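You operate a simulated robot arm through the tools that you are given. There is no shell and no other tool.

You run a simulated two-armed robot. Do the job below in one go: nothing can be reset, and whatever is moved stays where it is left.

## Task
Pick up the tea bottle with one hand, pass it to the other hand and put it on the front part of the sorting table. Set down upright: tea bottle.

The check looks at the end state, three seconds after you hand in, the way a careful person would. Anything else that was tipped, shoved, dropped, spilled or broken makes it a failure.

## Robot
Two 7-joint arms with two-finger parallel grippers on one trunk, on a base that drives. Base frame: it is fixed to the floor where the robot stands at the start and does not move with it; the origin is under the middle of the robot, x ahead of it, y to its left, z up. Lengths are in mm, angles in rad, forces in N, time in s.
The left shoulder is at the start at [60, 143, 901], the right one opposite. With the tool pointing down near the work surface each hand reaches from about 320 to 740 mm from the robot's upright axis, wherever it stands, measured 20 degrees to its own side. Places, roughly: front part of the sorting table [-3000, -2900, 700]. Payload 1.57 kg a hand.
The tool frame of a hand sits at the grasp point between the pads (the TCP): z along the fingers, y along the line on which they close. The tips reach 30 mm beyond it. Largest opening 110 mm; finger width 24, thickness 12; the body of the gripper, 48 by 112 mm, starts 78 mm behind the TCP.
Orientation is that of the tool frame in the base frame, as [roll, pitch, yaw] about the fixed x, y, z axes, in that order (R = Rz(yaw) Ry(pitch) Rx(roll)). With the fingers straight down and closing along the base's y, the tool's x points along the base's -x, its y along +y and its z along -z.

## Interface
- The arms move only by the tool jog_arm. It takes "left_increments", "right_increments" or both (then of equal length, played together; a hand with none holds still); each is a list of rows, each a list of 7 numbers: the shift along the base's x, y, z in units of 30 mm (1.0 is 30 mm), then the turn, a rotation vector about the base's x, y, z in units of 5 degrees (1.0 is 5 degrees), then the opening, from 0 (shut) to 1 (fully open). In form: [[dx, dy, dz, wx, wy, wz, grip], ...]. A call has 1 to 20 rows; each row shifts and turns the commanded pose from where the row before left it. A call with a number of a shift or a turn outside -1 to 1 is refused whole. Each row takes 0.2 s and may step no farther than 50 mm and 0.15 rad from the row before; otherwise, or with a gripper value out of range, the whole call is refused. Where a pose cannot be reached the arm comes as near as it can. A force on the tool above 40 N (or 10 N above the force at the start of the call, whichever is more), or a blocked arm, ends the call early, and 0.2 s more pass. Each finger travels about 45 mm/s and halts on what it meets, pressing with about 25 N; the grip force reading is that of the motor and also rises with nothing between the fingers. The clock runs only during rows and for 0.2 s after the last one: add rows that do not move to give the fingers time. The reply holds the time, the measured pose of the TCP, the force on the tool along the base axes, the opening and the grip force, in the units named above and with some noise, with the torque about the TCP (base axes, N m) and any sound that the robot's microphone picked up, and new pictures: "pictures" is both (left out), scene, wrist or none (wrist: the cameras of the hands that moved).
- Cameras (640 x 400 px; columns grow to the right, rows downward): "scene" is now at [32.6, -7.6, 1500.4]; the picture's right is [-0.14, -0.99, 0.00], its down [-0.81, 0.11, -0.57] and it looks along [0.56, -0.08, -0.82] (base axes); focal length 260 px, centre (320, 200). "left" rides on the left gripper at [70, -16, -141] in its tool frame; the picture's right is [0.23, 0.97, 0.00], its down [-0.86, 0.20, -0.48] and it looks along [-0.47, 0.11, 0.88] (tool axes); focal length 222 px, centre (320, 200). "right" rides on the right gripper at [70, 16, -141] in its tool frame; the picture's right is [-0.23, 0.97, 0.00], its down [-0.86, -0.20, -0.48] and it looks along [-0.47, -0.11, 0.88] (tool axes); focal length 222 px, centre (320, 200). There is no depth. A picture from a camera that has moved, and an enlarged one, comes with that camera's place and axes in the base frame and with its lens. The place of the scene camera against the robot may be out by one fixed shift of up to 12 mm in any direction.
- slide_trunk(by): slides the trunk up (or, below 0, down) by that many mm; the arms and the scene camera ride with it, the base frame stays. It gives what a move gives, with no picture.
- drive_base(legs): drives the robot by 1 to 6 legs, each [ahead, left, turn to the left] in mm, mm and rad, along the robot's own axes; the way and the turn of a leg run together, so that a leg with both is an arc; at most 1500 mm and 3.142 rad a leg. The arms and the cameras ride along, it lands a little off, and it stops where it bumps. It gives what a move gives, and a new picture of the scene camera.
- turn_head(pan, tilt): turns the head with the scene camera to pan (to the left, within 1.501 rad either way) and tilt (down, from -0.506 to 1.204), counted from straight ahead of the robot. It gives what a move gives, and a new picture of the scene camera.
- enlarge(camera, box): a new picture of the part [left, top, right, bottom] of that camera's present view, enlarged. The clock stands still meanwhile.
- close_job(): hands the job in; it is judged then, once.

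Places have to be worked out from the pictures, the camera data and where the tool is seen. Open the grippers and draw the arms clear of the work before you hand the job in, unless the task says otherwise.

The tools are called after "Call:" by a JSON object that holds its "api" and its "payload". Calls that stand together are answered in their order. jog_arm: Moves the arms, as the interface text tells. Its arguments: {"type":"object","properties":{"left_increments":{"type":"array","items":{"type":"array","items":{"type":"number"}}},"right_increments":{"type":"array","items":{"type":"array","items":{"type":"number"}}},"pictures":{"type":"string","enum":["both","scene","wrist","none"]}},"required":[]} The other tools are called the same way: slide_trunk (by) slides the trunk up or down; drive_base (legs) drives the base; turn_head (pan, tilt) turns the head that bears the scene camera; enlarge (camera, box) takes an enlarged picture of a part of a camera's view; close_job () hands the job in.

At the start:

```text
clock: 0.0
left_tcp_pos: [450.4, 100.6, 1064.1]
left_orientation: [-3.141, 0.001, -3.141]
left_contact_force: [-0.1, 1.2, 0.5]
left_ft_torque: [-0.01, -0.01, 0.0]
left_finger_gap: 109.9
left_gripper_force: 0.1
right_tcp_pos: [412.8, -330.5, 1033.5]
right_orientation: [-3.141, 0.001, -3.141]
right_contact_force: [-0.4, -0.2, 0.9]
right_ft_torque: [-0.02, -0.01, 0.02]
right_finger_gap: 109.9
right_gripper_force: 0.1
trunk travel left (down, up): [-500.0, 90.0]
robot x, y, heading: [-1.4, -0.9, 0.003]
head pan, tilt: [-0.138, 0.963]
```

scene: 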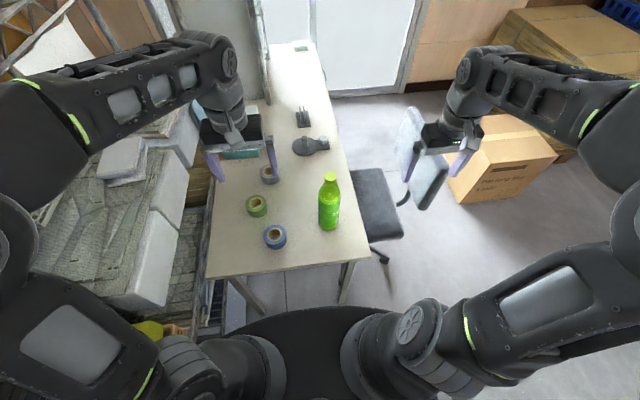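
right: 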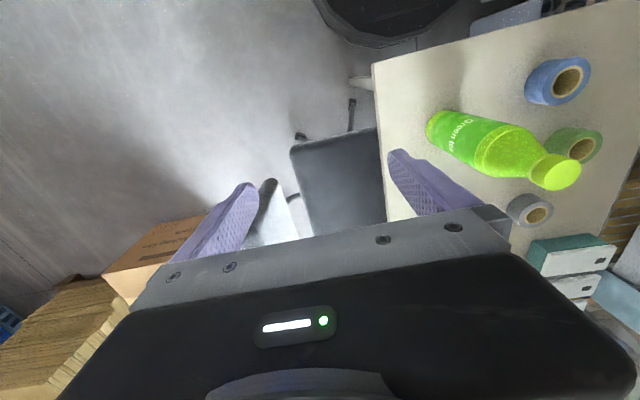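
left: 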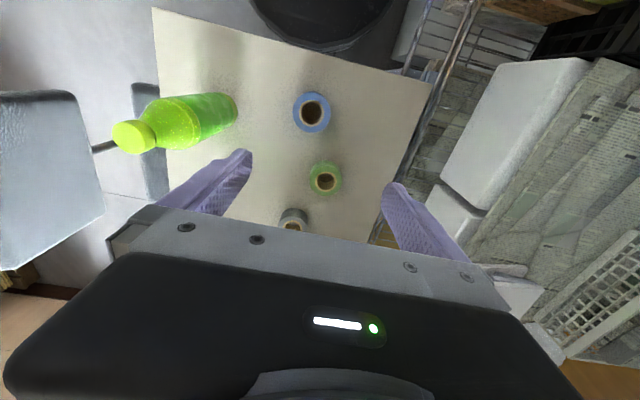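

I judge the tea bottle to be at about [483, -100] on a table near z = 700. I'll enlarge the camera views to refine that before moving.

Call:
{"api": "enlarge", "payload": {"camera": "scene", "box": [220, 150, 380, 290]}}

Call:
{"api": "enlarge", "payload": {"camera": "right", "box": [380, 60, 640, 222]}}

Call:
{"api": "enlarge", "payload": {"camera": "left", "box": [90, 60, 350, 222]}}

```text
2.86 times, centred on (300, 220) of scene
camera zoom: at [32.6, -7.6, 1500.4], right [-0.14, -0.99, 0.0], down [-0.81, 0.11, -0.57], along [0.56, -0.08, -0.82], focal length 742 px, centre (377, 143)
```

zoom: 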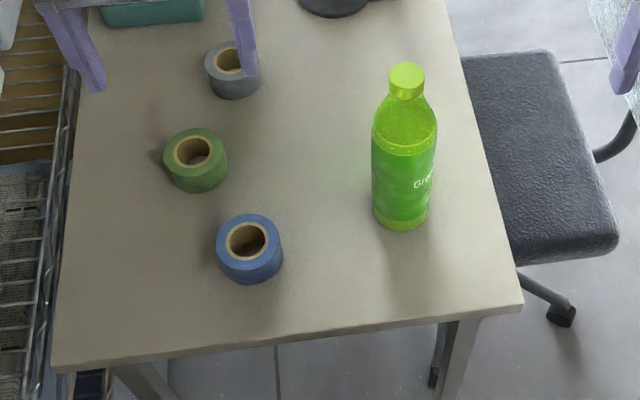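

```text
2.46 times, centred on (510, 141) of right
camera zoom: at [343.6, -314.7, 1176.0], right [0.23, 0.97, 0.0], down [0.86, -0.2, 0.48], along [0.47, -0.11, -0.88], focal length 547 px, centre (-148, 345)
```

zoom: 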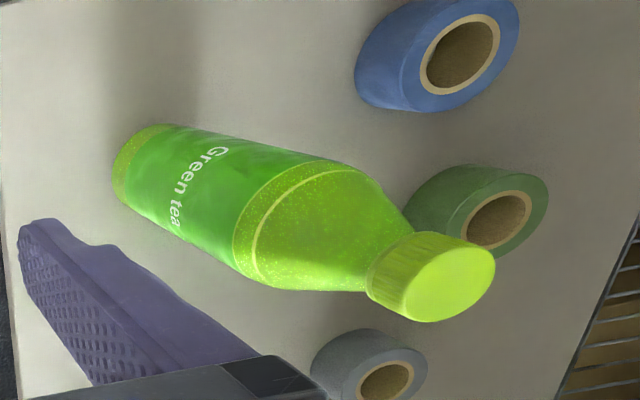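

```text
2.46 times, centred on (220, 141) of left
camera zoom: at [381.2, 84.3, 1204.5], right [-0.23, 0.97, 0.0], down [0.86, 0.2, 0.48], along [0.47, 0.11, -0.88], focal length 547 px, centre (566, 345)
```

zoom: 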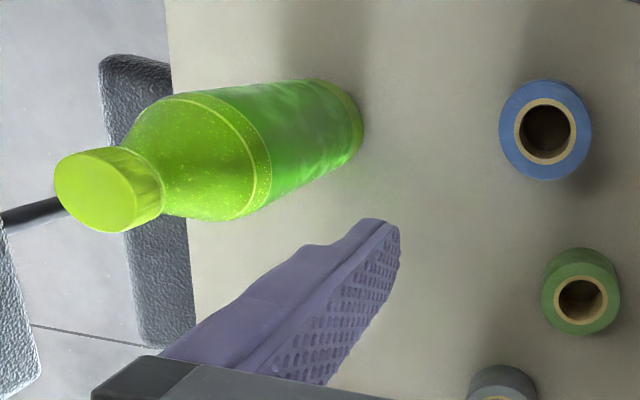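

The cap top triangulates to about [482, -100, 966]. The table top is near z = 712, so the bottle is about 255 tall and 74 wide. I plan to grip the body with the right hand at a slant, then pass it to the left hand from above at the cap. First I pitch the right hand forward in free space.

Call:
{"api": "jog_arm", "payload": {"right_increments": [[0, 0, -0.2, 0, -1, 0, 1], [0, 0, -0.2, 0, -1, 0, 1], [0, 0, -0.2, 0, -1, 0, 1], [0, 0, -0.2, 0, -1, 0, 1], [0, 0, -0.2, 0, -1, 0, 1], [0, 0, -0.2, 0, -1, 0, 1], [0, 0, -0.2, 0, -1, 0, 1], [0, 0, -0.2, 0, -1, 0, 1], [0, 0, -0.2, 0, -1, 0, 1], [0, 0, -0.2, 0, -1, 0, 1], [0, 0, -0.2, 0, -1, 0, 1], [0, 0, -0.2, 0, -1, 0, 1], [0, 0, -0.2, 0, -1, 0, 1]]}}

```text
clock: 2.8
left_tcp_pos: [449.4, 99.8, 1063.9]
left_orientation: [-3.141, 0.001, -3.141]
left_contact_force: [-0.4, -1.1, -1.0]
left_ft_torque: [0.0, 0.0, 0.02]
left_finger_gap: 110.0
left_gripper_force: 0.1
right_tcp_pos: [463.3, -374.8, 975.1]
right_orientation: [3.141, 1.135, -3.142]
right_contact_force: [-0.1, -0.6, 0.0]
right_ft_torque: [0.0, -0.02, -0.01]
right_finger_gap: 110.1
right_gripper_force: 0.0
right hand out of reach, approached as far as the arm can: row 9, 10, 11, 12, 13
trunk travel left (down, up): [-500.0, 90.0]
robot x, y, heading: [-1.0, 1.0, -0.0]
head pan, tilt: [-0.138, 0.963]
camera scene: at [32.7, -8.3, 1500.5], right [-0.14, -0.99, 0.0], down [-0.81, 0.11, -0.57], along [0.56, -0.08, -0.82], focal length 260 px, centre (320, 200)
camera right: at [305.8, -358.6, 972.1], right [0.09, 0.97, 0.21], down [-0.07, -0.2, 0.98], along [0.99, -0.11, 0.05], focal length 222 px, centre (320, 200)
```

scene: 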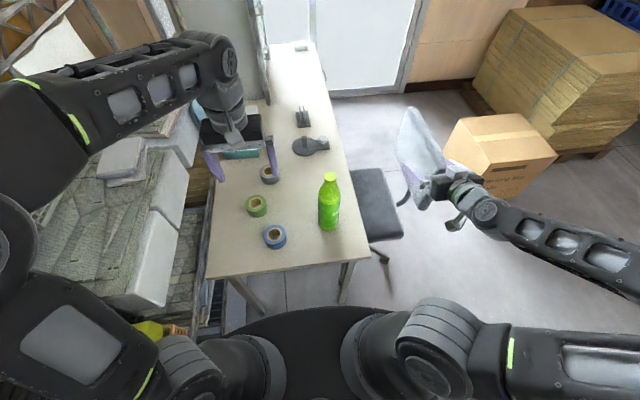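
right: 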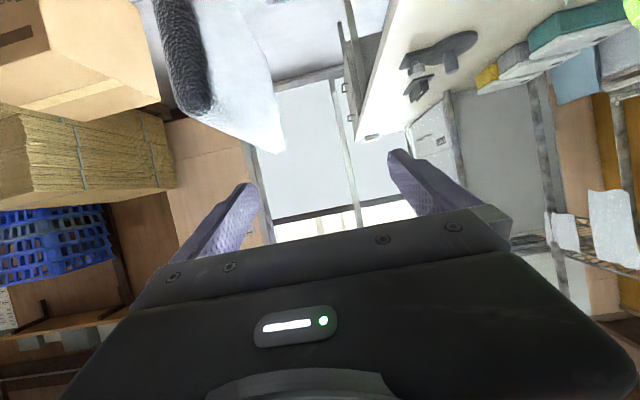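

The pose close in was out of reach with the hand facing straight ahead, because the forearm comes in from the right. I'll yaw the hand to the left so it lines up with the forearm.

Call:
{"api": "jog_arm", "payload": {"right_increments": [[0, 0, 0, 0, 0, 1, 1], [0, 0, 0, 0, 0, 1, 1], [0, 0, 0, 0, 0, 1, 1], [0, 0, 0, 0, 0, 1, 1], [0, 0, 0, 0, 0, 1, 1], [0, 0, 0, 0, 0, 1, 1], [0, 0, 0, 0, 0, 1, 1], [0, 0, 0, 0, 0, 1, 1], [0, 0, 0, 0, 0, 1, 1], [0, 0, 0, 0, 0, 1, 1], [0, 0, 0, 0, 0, 1, 1], [0, 0, 0, 0, 0, 1, 1]]}}

```text
clock: 5.4
left_tcp_pos: [450.1, 99.0, 1062.6]
left_orientation: [3.142, -0.001, -3.14]
left_contact_force: [0.4, 0.2, 0.7]
left_ft_torque: [-0.01, 0.02, -0.02]
left_finger_gap: 110.0
left_gripper_force: 0.0
right_tcp_pos: [463.0, -372.9, 974.1]
right_orientation: [3.141, 1.135, -2.092]
right_contact_force: [-0.1, 0.1, -0.1]
right_ft_torque: [0.0, -0.01, 0.0]
right_finger_gap: 110.1
right_gripper_force: 0.1
trunk travel left (down, up): [-500.0, 90.0]
robot x, y, heading: [-0.5, -0.1, -0.003]
head pan, tilt: [-0.138, 0.963]
camera scene: at [32.9, -7.8, 1500.4], right [-0.14, -0.99, 0.0], down [-0.81, 0.11, -0.57], along [0.56, -0.08, -0.82], focal length 260 px, centre (320, 200)
camera right: at [371.1, -502.9, 971.8], right [-0.8, 0.57, 0.21], down [0.14, -0.16, 0.98], along [0.59, 0.81, 0.05], focal length 222 px, centre (320, 200)
```

scene: 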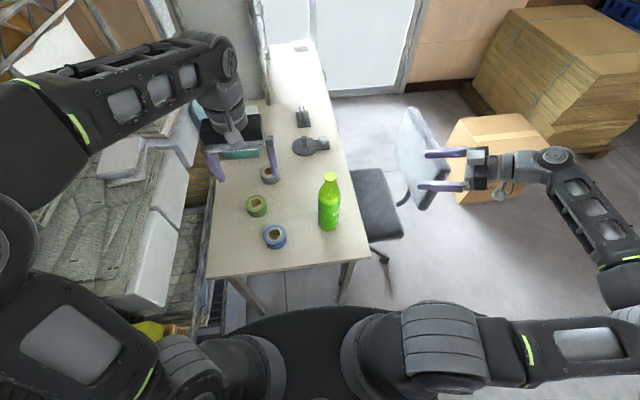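
right: 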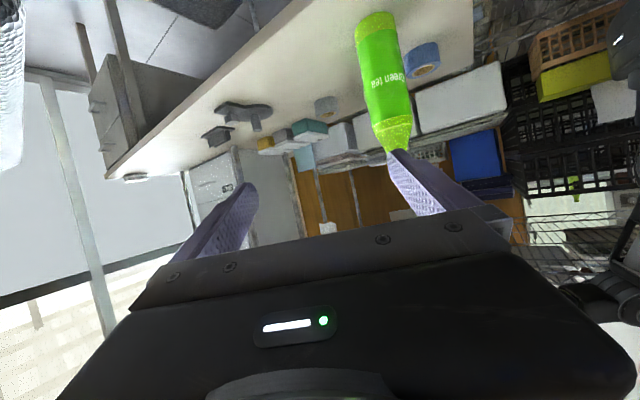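

The hand now points left and down at the bottle with the arm clear. I'll move to a point about 170 mm short of the bottle along the finger direction.

Call:
{"api": "jog_arm", "payload": {"right_increments": [[-0.42, 0.88, -0.52, 0, 0, 0, 1], [-0.42, 0.88, -0.52, 0, 0, 0, 1], [-0.42, 0.88, -0.52, 0, 0, 0, 1], [-0.42, 0.88, -0.52, 0, 0, 0, 1], [-0.42, 0.88, -0.52, 0, 0, 0, 1]]}}

```text
clock: 6.6
left_tcp_pos: [450.3, 99.6, 1063.9]
left_orientation: [-3.141, 0.0, -3.141]
left_contact_force: [-0.1, 0.2, -0.6]
left_ft_torque: [-0.03, 0.03, 0.01]
left_finger_gap: 109.8
left_gripper_force: 0.0
right_tcp_pos: [400.2, -243.1, 896.2]
right_orientation: [-3.137, 1.135, -2.091]
right_contact_force: [-0.3, -0.2, -0.6]
right_ft_torque: [0.0, 0.04, 0.01]
right_finger_gap: 110.1
right_gripper_force: 0.1
trunk travel left (down, up): [-500.0, 90.0]
robot x, y, heading: [2.2, -1.8, 0.002]
head pan, tilt: [-0.138, 0.963]
camera scene: at [32.5, -7.5, 1500.5], right [-0.14, -0.99, 0.0], down [-0.81, 0.11, -0.57], along [0.56, -0.08, -0.82], focal length 260 px, centre (320, 200)
camera right: at [307.8, -370.9, 893.6], right [-0.8, 0.57, 0.2], down [0.14, -0.16, 0.98], along [0.59, 0.81, 0.05], focal length 222 px, centre (320, 200)
```

scene: 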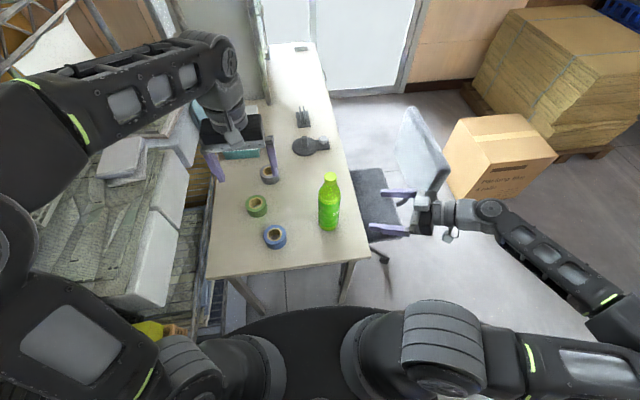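
right: 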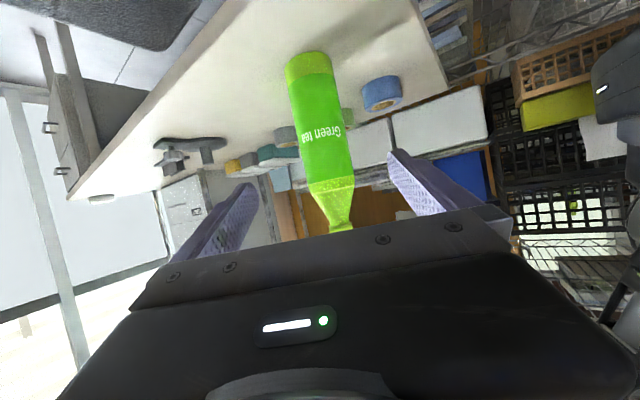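

The bottle sits on the finger axis about 180 mm ahead: the wrist view gives x ≈ 480 and base z ≈ 714, matching the earlier estimate. I'll advance 130 mm along the tool axis.

Call:
{"api": "jog_arm", "payload": {"right_increments": [[0.393, 0.68, -0.367, 0, 0, 0, 1], [0.393, 0.68, -0.367, 0, 0, 0, 1], [0.393, 0.68, -0.367, 0, 0, 0, 1], [0.393, 0.68, -0.367, 0, 0, 0, 1], [0.393, 0.68, -0.367, 0, 0, 0, 1]]}}

```text
clock: 7.8
left_tcp_pos: [450.4, 99.5, 1062.4]
left_orientation: [-3.139, 0.001, -3.141]
left_contact_force: [-0.8, -0.5, -0.9]
left_ft_torque: [0.0, 0.0, -0.03]
left_finger_gap: 110.0
left_gripper_force: 0.1
right_tcp_pos: [457.8, -139.9, 840.5]
right_orientation: [3.141, 1.134, -2.095]
right_contact_force: [0.6, -0.2, 0.7]
right_ft_torque: [-0.02, 0.04, 0.0]
right_finger_gap: 109.7
right_gripper_force: 0.2
trunk travel left (down, up): [-500.0, 90.0]
robot x, y, heading: [-0.5, -1.8, 0.002]
head pan, tilt: [-0.138, 0.963]
camera scene: at [33.0, -7.5, 1500.4], right [-0.14, -0.99, 0.0], down [-0.81, 0.11, -0.57], along [0.56, -0.08, -0.82], focal length 260 px, centre (320, 200)
camera right: at [366.1, -268.3, 838.8], right [-0.8, 0.57, 0.21], down [0.14, -0.16, 0.98], along [0.59, 0.81, 0.05], focal length 222 px, centre (320, 200)
```

scene: 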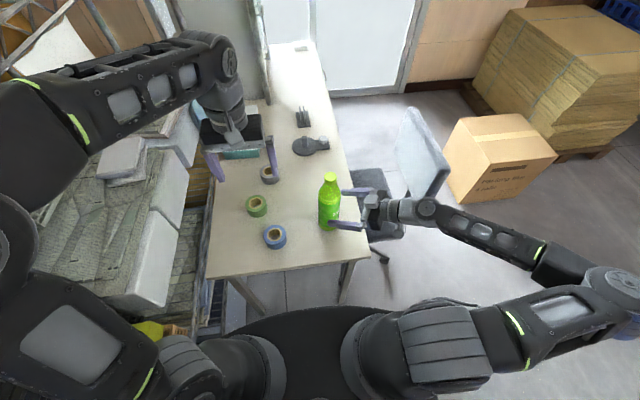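
right: 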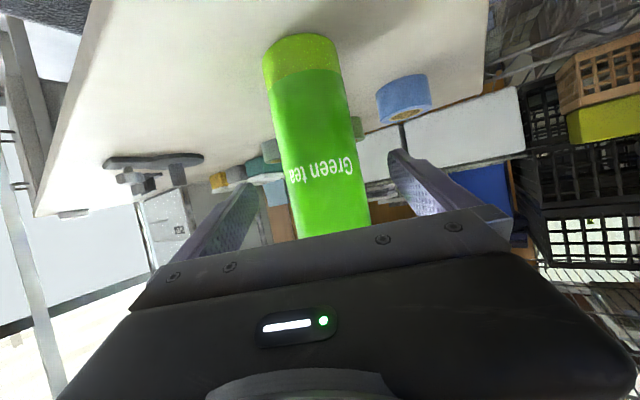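

The bottle is between the fingers with clearance on both sides. I'll advance the last 45 mm and then close the gripper.

Call:
{"api": "jog_arm", "payload": {"right_increments": [[0.347, 0.602, -0.324, 0, 0, 0, 1], [0.347, 0.602, -0.324, 0, 0, 0, 1], [0, 0, 0, 0, 0, 0, 1]]}}

```text
clock: 8.6
left_tcp_pos: [449.9, 99.5, 1062.9]
left_orientation: [3.141, -0.001, -3.141]
left_contact_force: [-0.2, 0.4, -0.5]
left_ft_torque: [0.01, 0.04, -0.03]
left_finger_gap: 110.0
left_gripper_force: 0.0
right_tcp_pos: [480.1, -103.5, 822.1]
right_orientation: [3.14, 1.135, -2.094]
right_contact_force: [0.4, 0.0, -0.7]
right_ft_torque: [-0.02, -0.01, -0.04]
right_finger_gap: 109.9
right_gripper_force: 0.1
trunk travel left (down, up): [-500.0, 90.0]
robot x, y, heading: [3.6, 2.7, -0.006]
head pan, tilt: [-0.138, 0.963]
camera scene: at [32.5, -7.7, 1500.4], right [-0.14, -0.99, 0.0], down [-0.81, 0.11, -0.57], along [0.56, -0.08, -0.82], focal length 260 px, centre (320, 200)
camera right: at [387.5, -231.9, 820.0], right [-0.8, 0.57, 0.21], down [0.14, -0.16, 0.98], along [0.59, 0.81, 0.05], focal length 222 px, centre (320, 200)
```

scene: 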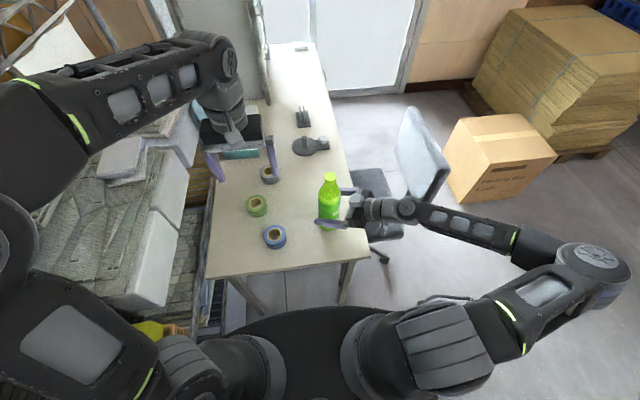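
right: 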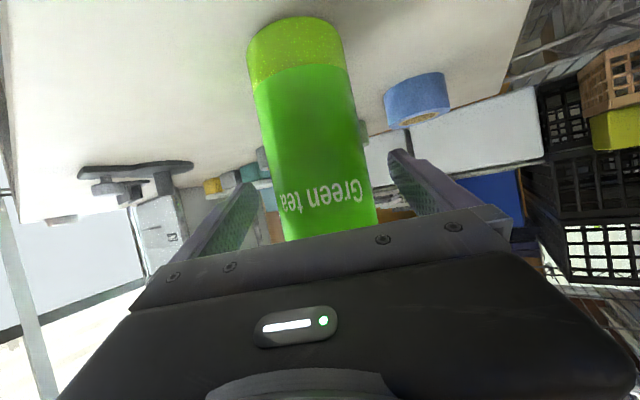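

The TCP is now at the bottle axis. I'll close the right gripper while holding still.

Call:
{"api": "jog_arm", "payload": {"right_increments": [[0, 0, 0, 0, 0, 0, 0.4], [0, 0, 0, 0, 0, 0, 0.3], [0, 0, 0, 0, 0, 0, 0.2], [0, 0, 0, 0, 0, 0, 0.1], [0, 0, 0, 0, 0, 0, 0], [0, 0, 0, 0, 0, 0, 0], [0, 0, 0, 0, 0, 0, 0]]}}

```text
clock: 10.2
left_tcp_pos: [449.8, 100.2, 1064.0]
left_orientation: [3.141, -0.001, -3.141]
left_contact_force: [-0.4, 0.2, 0.1]
left_ft_torque: [-0.03, -0.03, 0.03]
left_finger_gap: 110.0
left_gripper_force: 0.1
right_tcp_pos: [478.9, -102.8, 822.5]
right_orientation: [-3.141, 1.134, -2.093]
right_contact_force: [-1.6, 2.6, -0.7]
right_ft_torque: [0.07, 0.09, 0.0]
right_finger_gap: 67.1
right_gripper_force: 25.4
trunk travel left (down, up): [-500.0, 90.0]
robot x, y, heading: [-0.6, -1.0, 0.001]
head pan, tilt: [-0.138, 0.963]
camera scene: at [32.5, -7.5, 1500.4], right [-0.14, -0.99, 0.0], down [-0.81, 0.11, -0.57], along [0.56, -0.08, -0.82], focal length 260 px, centre (320, 200)
camera right: at [387.4, -231.9, 820.2], right [-0.8, 0.57, 0.21], down [0.14, -0.16, 0.98], along [0.59, 0.81, 0.05], focal length 222 px, centre (320, 200)
```

scene: 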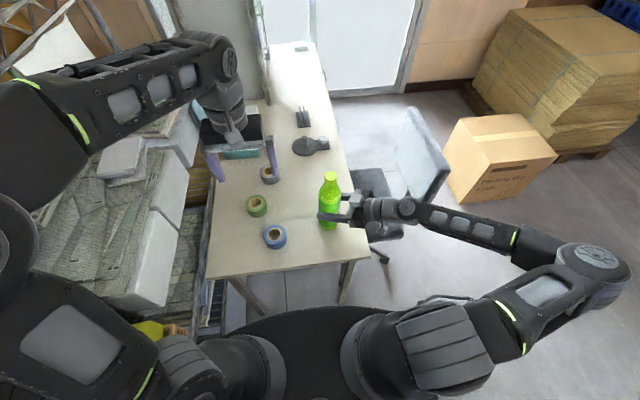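
right: 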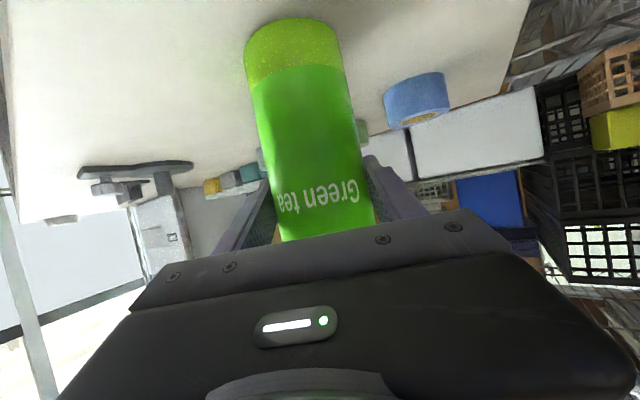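

The grip is firm at 67 mm and 25 N. I'll lift slowly by about 90 mm and check the load.

Call:
{"api": "jog_arm", "payload": {"right_increments": [[0, 0, 0.3, 0, 0, 0, 0], [0, 0, 0.5, 0, 0, 0, 0], [0, 0, 0.7, 0, 0, 0, 0], [0, 0, 0.7, 0, 0, 0, 0], [0, 0, 0.5, 0, 0, 0, 0], [0, 0, 0.3, 0, 0, 0, 0], [0, 0, 0, 0, 0, 0, 0]]}}

```text
clock: 11.8
left_tcp_pos: [450.9, 99.1, 1063.9]
left_orientation: [3.141, 0.0, -3.141]
left_contact_force: [-0.7, 0.4, -0.3]
left_ft_torque: [0.03, -0.01, -0.01]
left_finger_gap: 109.9
left_gripper_force: 0.1
right_tcp_pos: [479.1, -103.9, 912.5]
right_orientation: [3.139, 1.136, -2.095]
right_contact_force: [0.5, 0.3, -5.6]
right_ft_torque: [-0.04, 0.01, 0.0]
right_finger_gap: 66.9
right_gripper_force: 24.8
trunk travel left (down, up): [-500.0, 90.0]
robot x, y, heading: [-1.7, -0.8, 0.001]
head pan, tilt: [-0.138, 0.963]
camera scene: at [33.0, -7.8, 1500.4], right [-0.14, -0.99, 0.0], down [-0.81, 0.11, -0.57], along [0.56, -0.08, -0.82], focal length 260 px, centre (320, 200)
camera right: at [387.8, -232.1, 909.2], right [-0.8, 0.57, 0.21], down [0.14, -0.16, 0.98], along [0.59, 0.81, 0.05], focal length 222 px, centre (320, 200)
```

scene: 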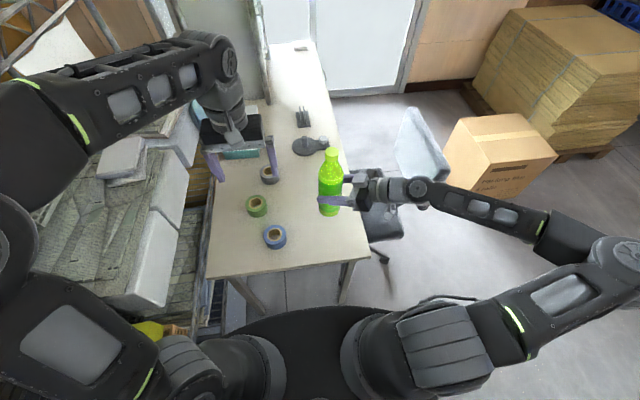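
right: 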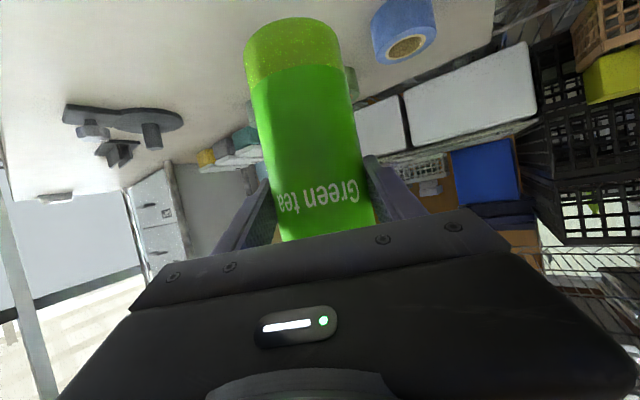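

The load is 5.6 N, so the bottle is held cleanly with its top at about z = 1057. I'll raise the left hand while moving the bottle towards the robot's middle.

Call:
{"api": "jog_arm", "payload": {"left_increments": [[0, 0, 0.6, 0, 0, 0, 1], [0, 0, 0.7, 0, 0, 0, 1], [0, 0, 0.7, 0, 0, 0, 1], [0, 0, 0.5, 0, 0, 0, 1], [0, 0, 0, 0, 0, 0, 1]], "right_increments": [[0, 0.3, 0, 0, 0, 0, 0], [0, 0.7, 0, 0, 0, 0, 0], [0, 0.8, 0, 0, 0, 0, 0], [0, 0.7, 0, 0, 0, 0, 0], [0, 0.2, 0, 0, 0, 0, 0]]}}

```text
clock: 13.0
left_tcp_pos: [450.3, 100.4, 1088.6]
left_orientation: [3.141, 0.002, -3.14]
left_contact_force: [1.5, 0.5, -0.1]
left_ft_torque: [0.01, 0.01, 0.03]
left_finger_gap: 110.2
left_gripper_force: 0.0
left hand out of reach, approached as far as the arm can: row 2, 3, 4
right_tcp_pos: [480.2, -23.8, 912.6]
right_orientation: [3.14, 1.135, -2.099]
right_contact_force: [0.1, 0.5, -5.9]
right_ft_torque: [0.02, 0.0, -0.04]
right_finger_gap: 67.1
right_gripper_force: 24.8
trunk travel left (down, up): [-500.0, 90.0]
robot x, y, heading: [-0.8, 3.0, 0.003]
head pan, tilt: [-0.138, 0.963]
camera scene: at [33.0, -7.9, 1500.4], right [-0.14, -0.99, 0.0], down [-0.81, 0.11, -0.57], along [0.56, -0.08, -0.82], focal length 260 px, centre (320, 200)
camera right: at [387.8, -151.8, 909.4], right [-0.79, 0.57, 0.21], down [0.14, -0.16, 0.98], along [0.59, 0.81, 0.05], focal length 222 px, centre (320, 200)
camera left: at [380.8, 84.2, 1230.2], right [-0.23, 0.97, 0.0], down [0.85, 0.2, 0.48], along [0.47, 0.11, -0.88], focal length 222 px, centre (320, 200)
```

scene: 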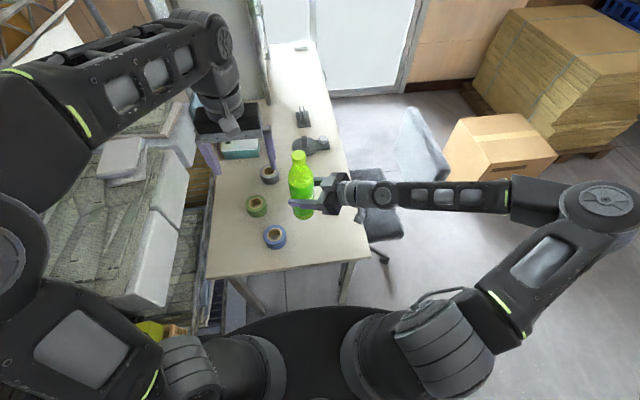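
right: 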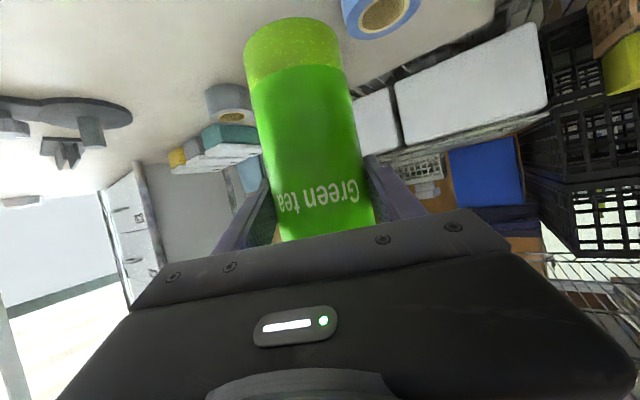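
left: 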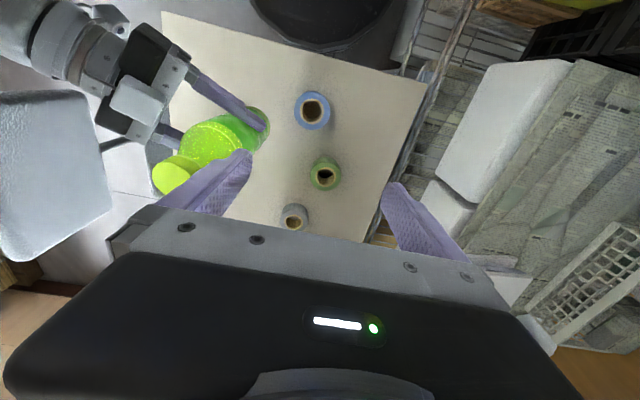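

The left hand tops out near z = 1088, so I need more height there. I'll raise the trunk 85 mm and then lower the bottle with the right hand.

Call:
{"api": "slide_trunk", "payload": {"by": 85}}

```text
clock: 14.2
left_tcp_pos: [450.7, 99.5, 1173.5]
left_orientation: [3.141, 0.003, 3.14]
left_contact_force: [1.2, 0.1, -0.9]
left_ft_torque: [0.01, -0.01, -0.02]
left_finger_gap: 109.9
left_gripper_force: 0.2
right_tcp_pos: [479.6, -25.0, 996.5]
right_orientation: [3.141, 1.134, -2.095]
right_contact_force: [-0.5, 0.4, -5.1]
right_ft_torque: [-0.01, 0.01, 0.03]
right_finger_gap: 66.6
right_gripper_force: 25.3
trunk travel left (down, up): [-585.0, 5.0]
robot x, y, heading: [-0.8, 0.8, 0.003]
head pan, tilt: [-0.138, 0.963]
```

The trunk is up. I'll lower the bottle about 110 mm and the left hand about 75 mm, which keeps the left fingertips above the cap.

Call:
{"api": "jog_arm", "payload": {"left_increments": [[0, 0, -0.2, 0, 0, 0, 1], [0, 0, -0.5, 0, 0, 0, 1], [0, 0, -0.5, 0, 0, 0, 1], [0, 0, -0.5, 0, 0, 0, 1], [0, 0, -0.5, 0, 0, 0, 1], [0, 0, -0.3, 0, 0, 0, 1], [0, 0, 0, 0, 0, 0, 1]], "right_increments": [[0, 0, -0.3, 0, 0, 0, 0], [0, 0, -0.7, 0, 0, 0, 0], [0, 0, -0.8, 0, 0, 0, 0], [0, 0, -0.8, 0, 0, 0, 0], [0, 0, -0.7, 0, 0, 0, 0], [0, 0, -0.37, 0, 0, 0, 0], [0, 0, 0, 0, 0, 0, 0]]}}

```text
clock: 15.8
left_tcp_pos: [450.8, 99.0, 1099.5]
left_orientation: [-3.141, 0.0, -3.142]
left_contact_force: [-1.0, -0.6, -0.1]
left_ft_torque: [-0.02, -0.02, 0.0]
left_finger_gap: 109.9
left_gripper_force: 0.1
right_tcp_pos: [478.7, -24.2, 887.2]
right_orientation: [-3.14, 1.133, -2.094]
right_contact_force: [0.8, 0.2, -5.5]
right_ft_torque: [-0.06, 0.03, 0.02]
right_finger_gap: 67.0
right_gripper_force: 25.1
trunk travel left (down, up): [-585.0, 5.0]
robot x, y, heading: [-3.7, -2.8, 0.0]
head pan, tilt: [-0.138, 0.963]
camera scene: at [33.0, -7.7, 1585.4], right [-0.14, -0.99, 0.0], down [-0.81, 0.11, -0.57], along [0.56, -0.08, -0.82], focal length 260 px, centre (320, 200)
camera right: at [387.9, -152.0, 884.1], right [-0.8, 0.57, 0.21], down [0.14, -0.16, 0.98], along [0.59, 0.81, 0.05], focal length 222 px, centre (320, 200)
camera left: at [380.8, 84.2, 1239.8], right [-0.23, 0.97, 0.0], down [0.85, 0.2, 0.48], along [0.47, 0.11, -0.88], focal length 222 px, centre (320, 200)
```

scene: 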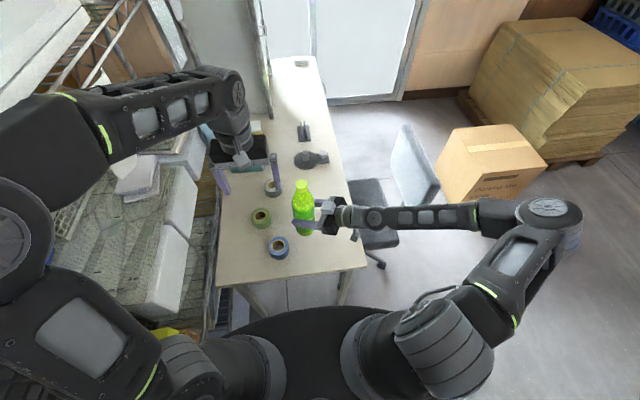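
right: 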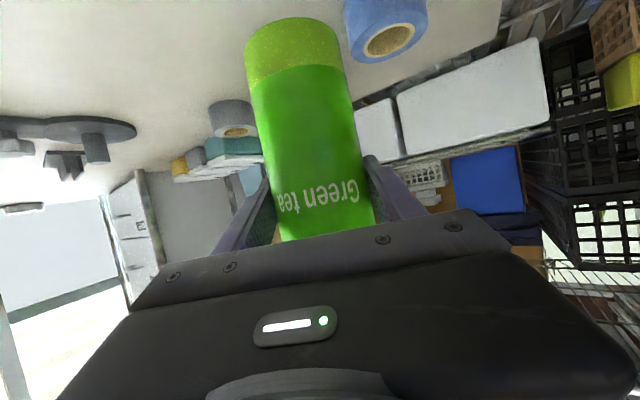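
left: 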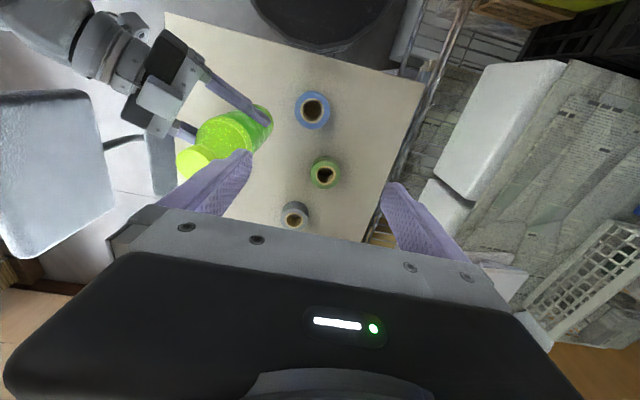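

The left camera puts the cap top at about [482, -21, 1030], matching my estimate. I'll move the open left gripper sideways over the cap, with the fingertips about 38 mm above it.

Call:
{"api": "jog_arm", "payload": {"left_increments": [[0.1, -0.4, 0, 0, 0, 0, 1], [0.2, -0.8, 0, 0, 0, 0, 1], [0.25, -0.9, 0, 0, 0, 0, 1], [0.25, -0.9, 0, 0, 0, 0, 1], [0.15, -0.7, 0, 0, 0, 0, 1], [0.09, -0.3, 0, 0, 0, 0, 1]]}}

```text
clock: 17.2
left_tcp_pos: [482.4, -19.3, 1098.7]
left_orientation: [3.14, 0.002, -3.14]
left_contact_force: [-0.2, -0.7, 0.0]
left_ft_torque: [0.02, 0.03, -0.02]
left_finger_gap: 110.0
left_gripper_force: 0.1
right_tcp_pos: [479.2, -24.2, 886.7]
right_orientation: [3.141, 1.135, -2.096]
right_contact_force: [1.1, 0.6, -5.5]
right_ft_torque: [-0.02, 0.01, 0.06]
right_finger_gap: 67.1
right_gripper_force: 25.1
trunk travel left (down, up): [-585.0, 5.0]
robot x, y, heading: [1.0, 0.4, 0.002]
head pan, tilt: [-0.138, 0.963]
camera scene: at [33.2, -7.7, 1585.4], right [-0.14, -0.99, 0.0], down [-0.81, 0.11, -0.57], along [0.56, -0.08, -0.82], focal length 260 px, centre (320, 200)
camera left: at [412.6, -36.2, 1240.1], right [-0.23, 0.97, 0.0], down [0.85, 0.2, 0.48], along [0.47, 0.11, -0.88], focal length 222 px, centre (320, 200)
```

scene: 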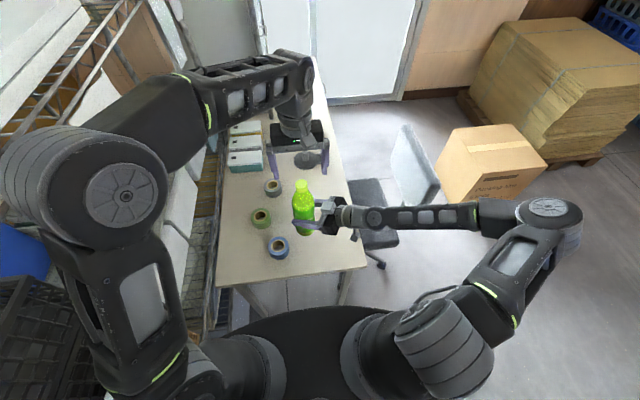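
left: 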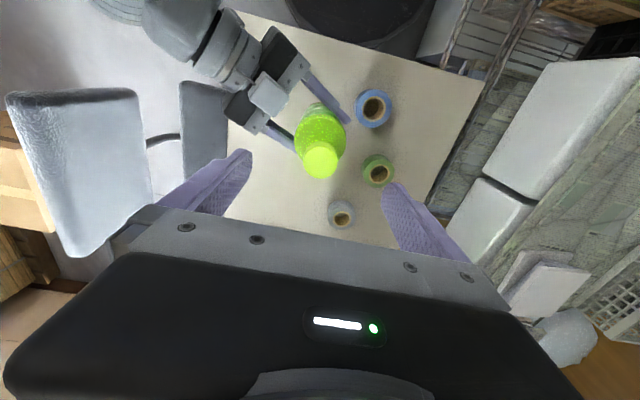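

The cap is centred under the left gripper at about [483, -19]. I'll descend about 64 mm so the pads surround the cap.

Call:
{"api": "jog_arm", "payload": {"left_increments": [[0, 0, -0.4, 0, 0, 0, 1], [0, 0, -0.5, 0, 0, 0, 1], [0, 0, -0.5, 0, 0, 0, 1], [0, 0, -0.45, 0, 0, 0, 1], [0, 0, -0.3, 0, 0, 0, 1], [0, 0, 0, 0, 0, 0, 1]]}}

Call:
{"api": "enlarge", "payload": {"camera": "scene", "box": [240, 130, 380, 260]}}

```text
clock: 18.6
left_tcp_pos: [481.5, -19.5, 1034.9]
left_orientation: [3.14, 0.002, 3.142]
left_contact_force: [0.2, 0.9, 0.5]
left_ft_torque: [0.02, -0.02, 0.01]
left_finger_gap: 110.0
left_gripper_force: 0.0
right_tcp_pos: [480.4, -24.3, 887.8]
right_orientation: [3.139, 1.133, -2.096]
right_contact_force: [0.5, 0.6, -6.4]
right_ft_torque: [-0.03, 0.04, -0.02]
right_finger_gap: 67.1
right_gripper_force: 25.2
trunk travel left (down, up): [-585.0, 5.0]
robot x, y, heading: [-1.2, 0.2, 0.001]
head pan, tilt: [-0.138, 0.963]
camera scene: at [33.1, -7.7, 1585.4], right [-0.14, -0.99, 0.0], down [-0.81, 0.11, -0.57], along [0.56, -0.08, -0.82], focal length 260 px, centre (320, 200)
camera left: at [412.2, -35.2, 1175.5], right [-0.23, 0.97, 0.0], down [0.85, 0.2, 0.48], along [0.47, 0.11, -0.88], focal length 222 px, centre (320, 200)
```

scene: 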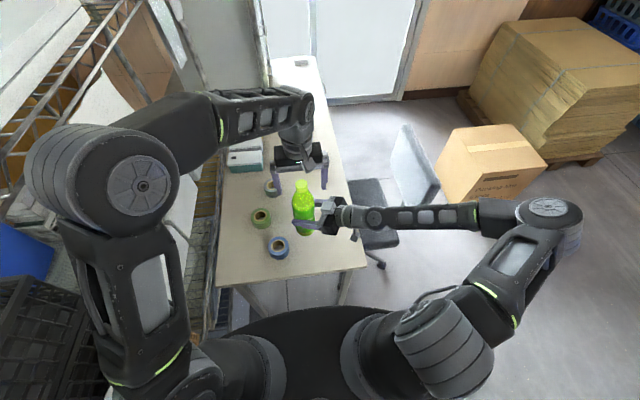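
left: 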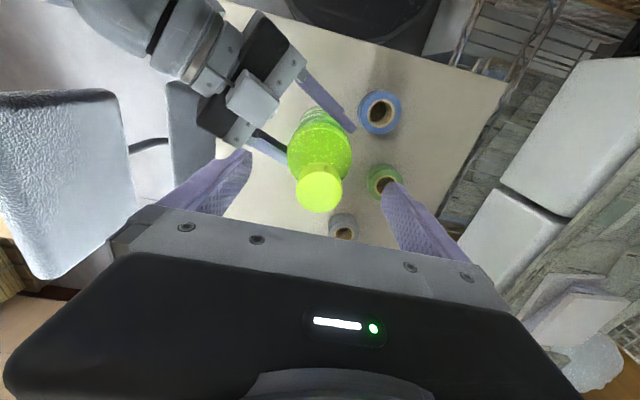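

```text
3.08 times, centred on (310, 195) of scene
camera zoom: at [33.1, -7.7, 1585.4], right [-0.14, -0.99, 0.0], down [-0.81, 0.11, -0.57], along [0.56, -0.08, -0.82], focal length 800 px, centre (351, 215)
```

zoom: 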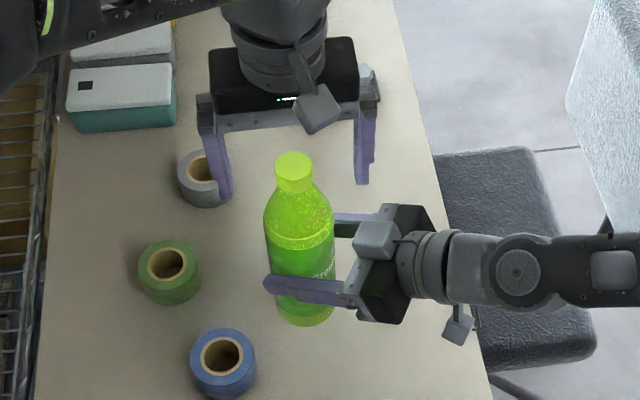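

The cap top sits right around the left TCP, between the fingers. I'll close the left gripper on the cap while the right hand keeps holding.

Call:
{"api": "jog_arm", "payload": {"left_increments": [[0, 0, 0, 0, 0, 0, 0.7], [0, 0, 0, 0, 0, 0, 0.5], [0, 0, 0, 0, 0, 0, 0.3], [0, 0, 0, 0, 0, 0, 0.2], [0, 0, 0, 0, 0, 0, 0.1], [0, 0, 0, 0, 0, 0, 0], [0, 0, 0, 0, 0, 0, 0], [0, 0, 0, 0, 0, 0, 0]]}}

Call:
{"api": "enlarge", "payload": {"camera": "scene", "box": [240, 130, 380, 260]}}

```text
clock: 20.4
left_tcp_pos: [480.7, -19.2, 1035.6]
left_orientation: [3.142, 0.003, 3.14]
left_contact_force: [-0.5, -2.8, -0.8]
left_ft_torque: [-0.17, 0.0, -0.04]
left_finger_gap: 32.9
left_gripper_force: 24.7
right_tcp_pos: [479.5, -24.0, 886.8]
right_orientation: [3.141, 1.134, -2.094]
right_contact_force: [0.4, 2.1, -5.0]
right_ft_torque: [-0.17, 0.01, 0.07]
right_finger_gap: 67.1
right_gripper_force: 25.0
trunk travel left (down, up): [-585.0, 5.0]
robot x, y, heading: [1.8, -1.9, -0.005]
head pan, tilt: [-0.138, 0.963]
camera scene: at [33.1, -7.7, 1585.4], right [-0.14, -0.99, 0.0], down [-0.81, 0.11, -0.57], along [0.56, -0.08, -0.82], focal length 260 px, centre (320, 200)
camera left: at [412.2, -35.4, 1175.8], right [-0.23, 0.97, 0.0], down [0.85, 0.2, 0.48], along [0.47, 0.11, -0.88], focal length 222 px, centre (320, 200)
```

scene: 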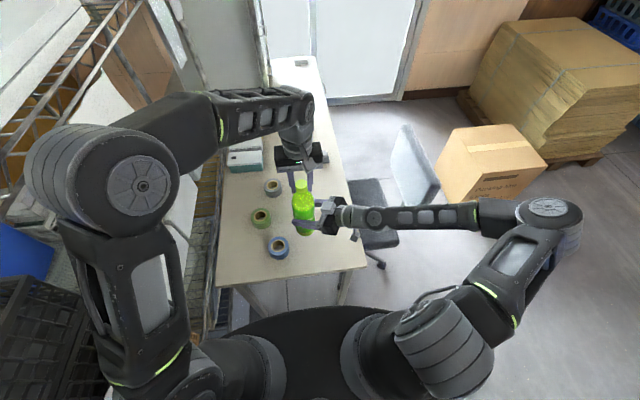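
left: 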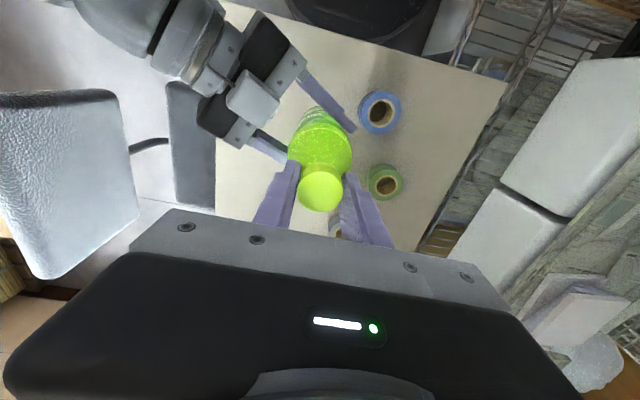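

```text
3.08 times, centred on (310, 195) of scene
camera zoom: at [33.1, -7.7, 1585.4], right [-0.14, -0.99, 0.0], down [-0.81, 0.11, -0.57], along [0.56, -0.08, -0.82], focal length 800 px, centre (351, 215)
```

zoom: 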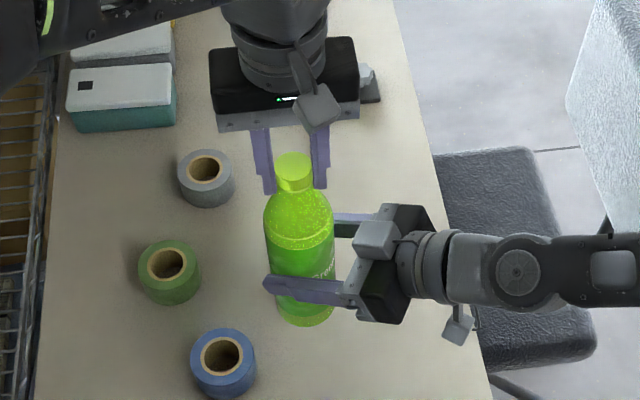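

The left hand grips the cap at 33 mm and 25 N, and both hands read steady. I'll open the right hand and check that the left carries the full weight.

Call:
{"api": "jog_arm", "payload": {"right_increments": [[0, 0, 0, 0, 0, 0, 0.7], [0, 0, 0, 0, 0, 0, 0.8], [0, 0, 0, 0, 0, 0, 1], [0, 0, 0, 0, 0, 0, 1], [0, 0, 0, 0, 0, 0, 1]]}}

Call:
{"api": "enlarge", "payload": {"camera": "scene", "box": [240, 130, 380, 260]}}

```text
clock: 21.6
left_tcp_pos: [481.0, -19.7, 1034.7]
left_orientation: [-3.141, 0.002, -3.141]
left_contact_force: [-0.3, -0.1, 0.4]
left_ft_torque: [0.01, -0.01, -0.05]
left_finger_gap: 33.1
left_gripper_force: 24.9
right_tcp_pos: [478.7, -24.1, 887.9]
right_orientation: [-3.141, 1.135, -2.095]
right_contact_force: [-0.2, 0.1, -0.6]
right_ft_torque: [0.0, -0.02, 0.02]
right_finger_gap: 109.7
right_gripper_force: 0.1
trunk travel left (down, up): [-585.0, 5.0]
robot x, y, heading: [1.1, 0.6, -0.001]
head pan, tilt: [-0.138, 0.963]
camera scene: at [33.1, -7.7, 1585.4], right [-0.14, -0.99, 0.0], down [-0.81, 0.11, -0.57], along [0.56, -0.08, -0.82], focal length 260 px, centre (320, 200)
camera right: at [387.9, -152.0, 884.3], right [-0.8, 0.57, 0.21], down [0.14, -0.16, 0.98], along [0.59, 0.81, 0.05], focal length 222 px, centre (320, 200)
```

scene: 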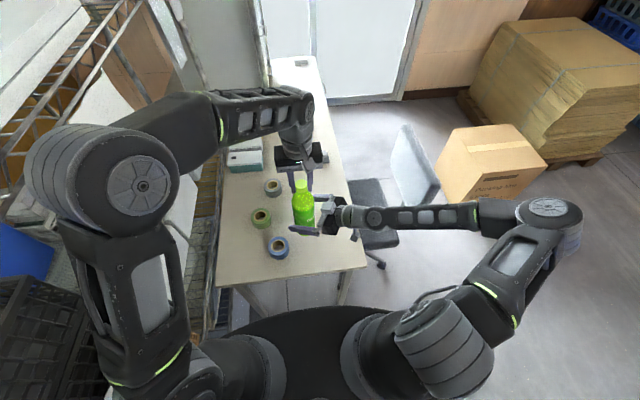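
right: 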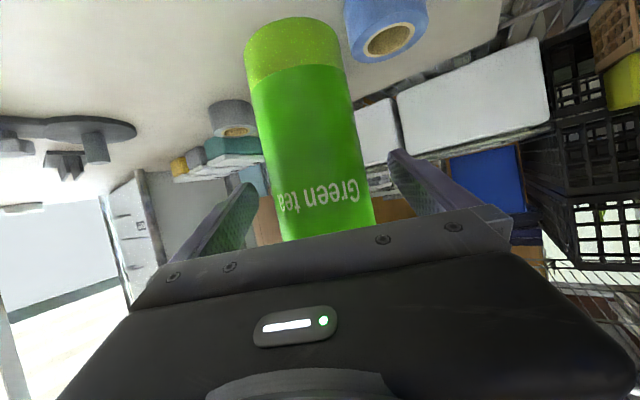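

```text
3.08 times, centred on (310, 195) of scene
camera zoom: at [33.1, -7.7, 1585.4], right [-0.14, -0.99, 0.0], down [-0.81, 0.11, -0.57], along [0.56, -0.08, -0.82], focal length 800 px, centre (351, 215)
```

zoom: 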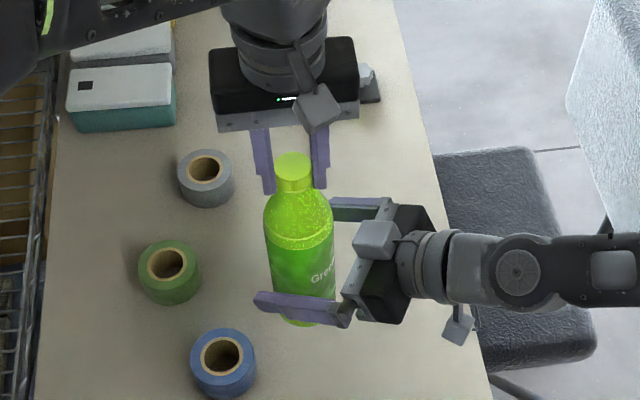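

The right hand is open and unloaded, but the left force reads near zero rather than about -5.6 N. I'll take another reading before moving anything.

Call:
{"api": "jog_arm", "payload": {"left_increments": [[0, 0, 0, 0, 0, 0, 0], [0, 0, 0, 0, 0, 0, 0]], "pictures": "wrist"}}

```text
clock: 22.2
left_tcp_pos: [480.7, -20.1, 1035.3]
left_orientation: [-3.14, 0.001, 3.14]
left_contact_force: [1.0, 0.0, 0.9]
left_ft_torque: [0.0, -0.01, -0.02]
left_finger_gap: 32.9
left_gripper_force: 25.0
right_tcp_pos: [481.0, -22.8, 887.8]
right_orientation: [-3.142, 1.134, -2.095]
right_contact_force: [0.0, -0.3, 0.3]
right_ft_torque: [-0.01, -0.01, 0.03]
right_finger_gap: 110.1
right_gripper_force: 0.1
trunk travel left (down, up): [-585.0, 5.0]
robot x, y, heading: [-3.4, 0.9, -0.001]
head pan, tilt: [-0.138, 0.963]
camera left: at [412.2, -35.3, 1175.7], right [-0.23, 0.97, 0.0], down [0.85, 0.2, 0.48], along [0.47, 0.11, -0.88], focal length 222 px, centre (320, 200)
```

left: 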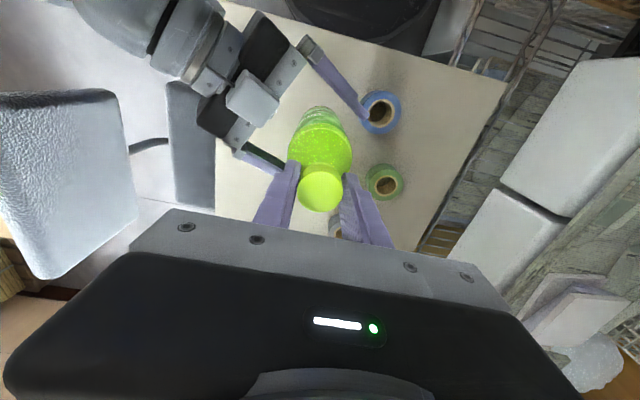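

The readings are unchanged, yet the bottle is clearly in the left fingers, well above the table. I'll raise the left hand by 15 mm with the right open around it as a safe test.

Call:
{"api": "jog_arm", "payload": {"left_increments": [[0, 0, 0.2, 0, 0, 0, 0], [0, 0, 0.3, 0, 0, 0, 0], [0, 0, 0, 0, 0, 0, 0]], "pictures": "both"}}

Call:
{"api": "enlarge", "payload": {"camera": "right", "box": [160, 0, 480, 240]}}

Call:
{"api": "enlarge", "payload": {"camera": "scene", "box": [240, 130, 380, 260]}}

```text
clock: 23.0
left_tcp_pos: [480.7, -20.3, 1049.7]
left_orientation: [-3.141, 0.003, 3.14]
left_contact_force: [0.2, 0.0, -6.0]
left_ft_torque: [0.01, -0.01, 0.04]
left_finger_gap: 32.8
left_gripper_force: 25.1
right_tcp_pos: [480.1, -23.8, 887.0]
right_orientation: [3.141, 1.136, -2.094]
right_contact_force: [0.1, -0.1, 0.3]
right_ft_torque: [-0.03, -0.01, -0.03]
right_finger_gap: 110.0
right_gripper_force: 0.0
trunk travel left (down, up): [-585.0, 5.0]
robot x, y, heading: [-3.1, 0.0, -0.004]
head pan, tilt: [-0.138, 0.963]
camera scene: at [33.2, -7.7, 1585.4], right [-0.14, -0.99, 0.0], down [-0.81, 0.11, -0.57], along [0.56, -0.08, -0.82], focal length 260 px, centre (320, 200)
camera left: at [412.2, -35.6, 1190.3], right [-0.23, 0.97, 0.0], down [0.85, 0.2, 0.48], along [0.47, 0.11, -0.88], focal length 222 px, centre (320, 200)
```

scene: 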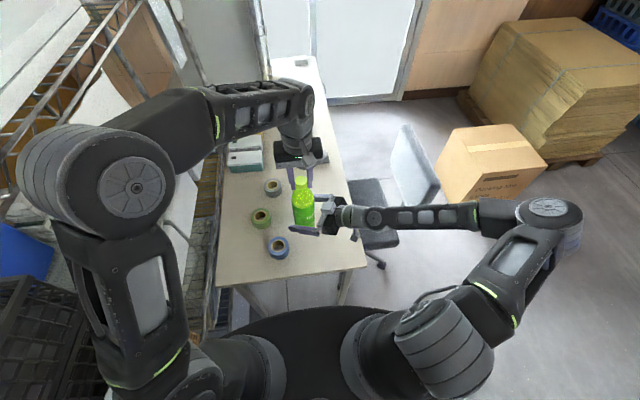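
left: 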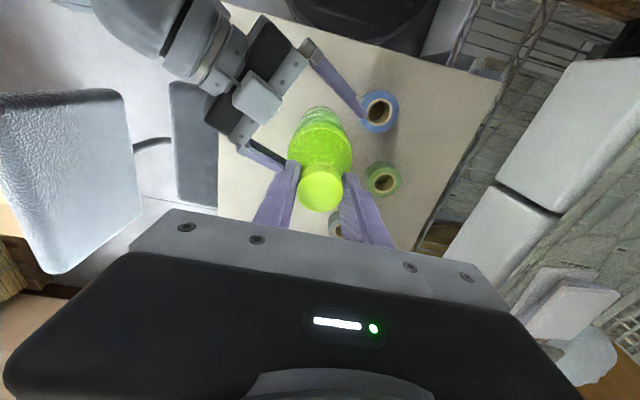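

```text
1.67 times, centred on (320, 120) of right
camera zoom: at [388.0, -152.0, 884.3], right [-0.8, 0.57, 0.21], down [0.14, -0.16, 0.98], along [0.59, 0.81, 0.05], focal length 370 px, centre (320, 333)
```

zoom: 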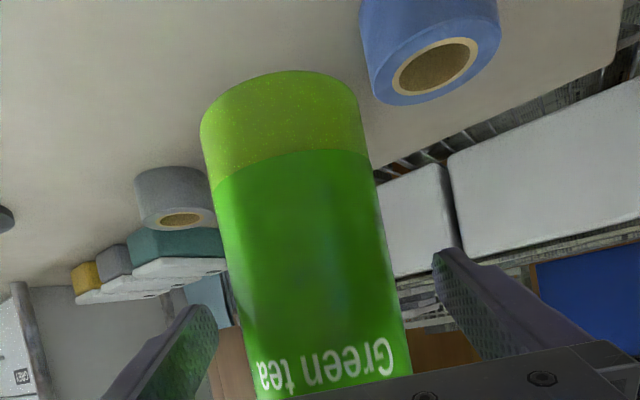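

```text
3.08 times, centred on (310, 195) of scene
camera zoom: at [33.2, -7.7, 1585.4], right [-0.14, -0.99, 0.0], down [-0.81, 0.11, -0.57], along [0.56, -0.08, -0.82], focal length 800 px, centre (351, 215)
```

zoom: 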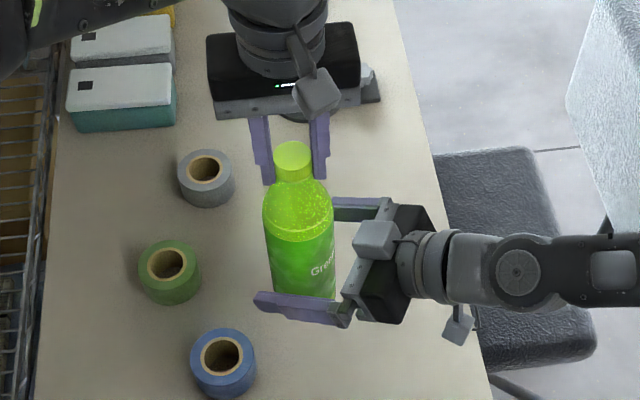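

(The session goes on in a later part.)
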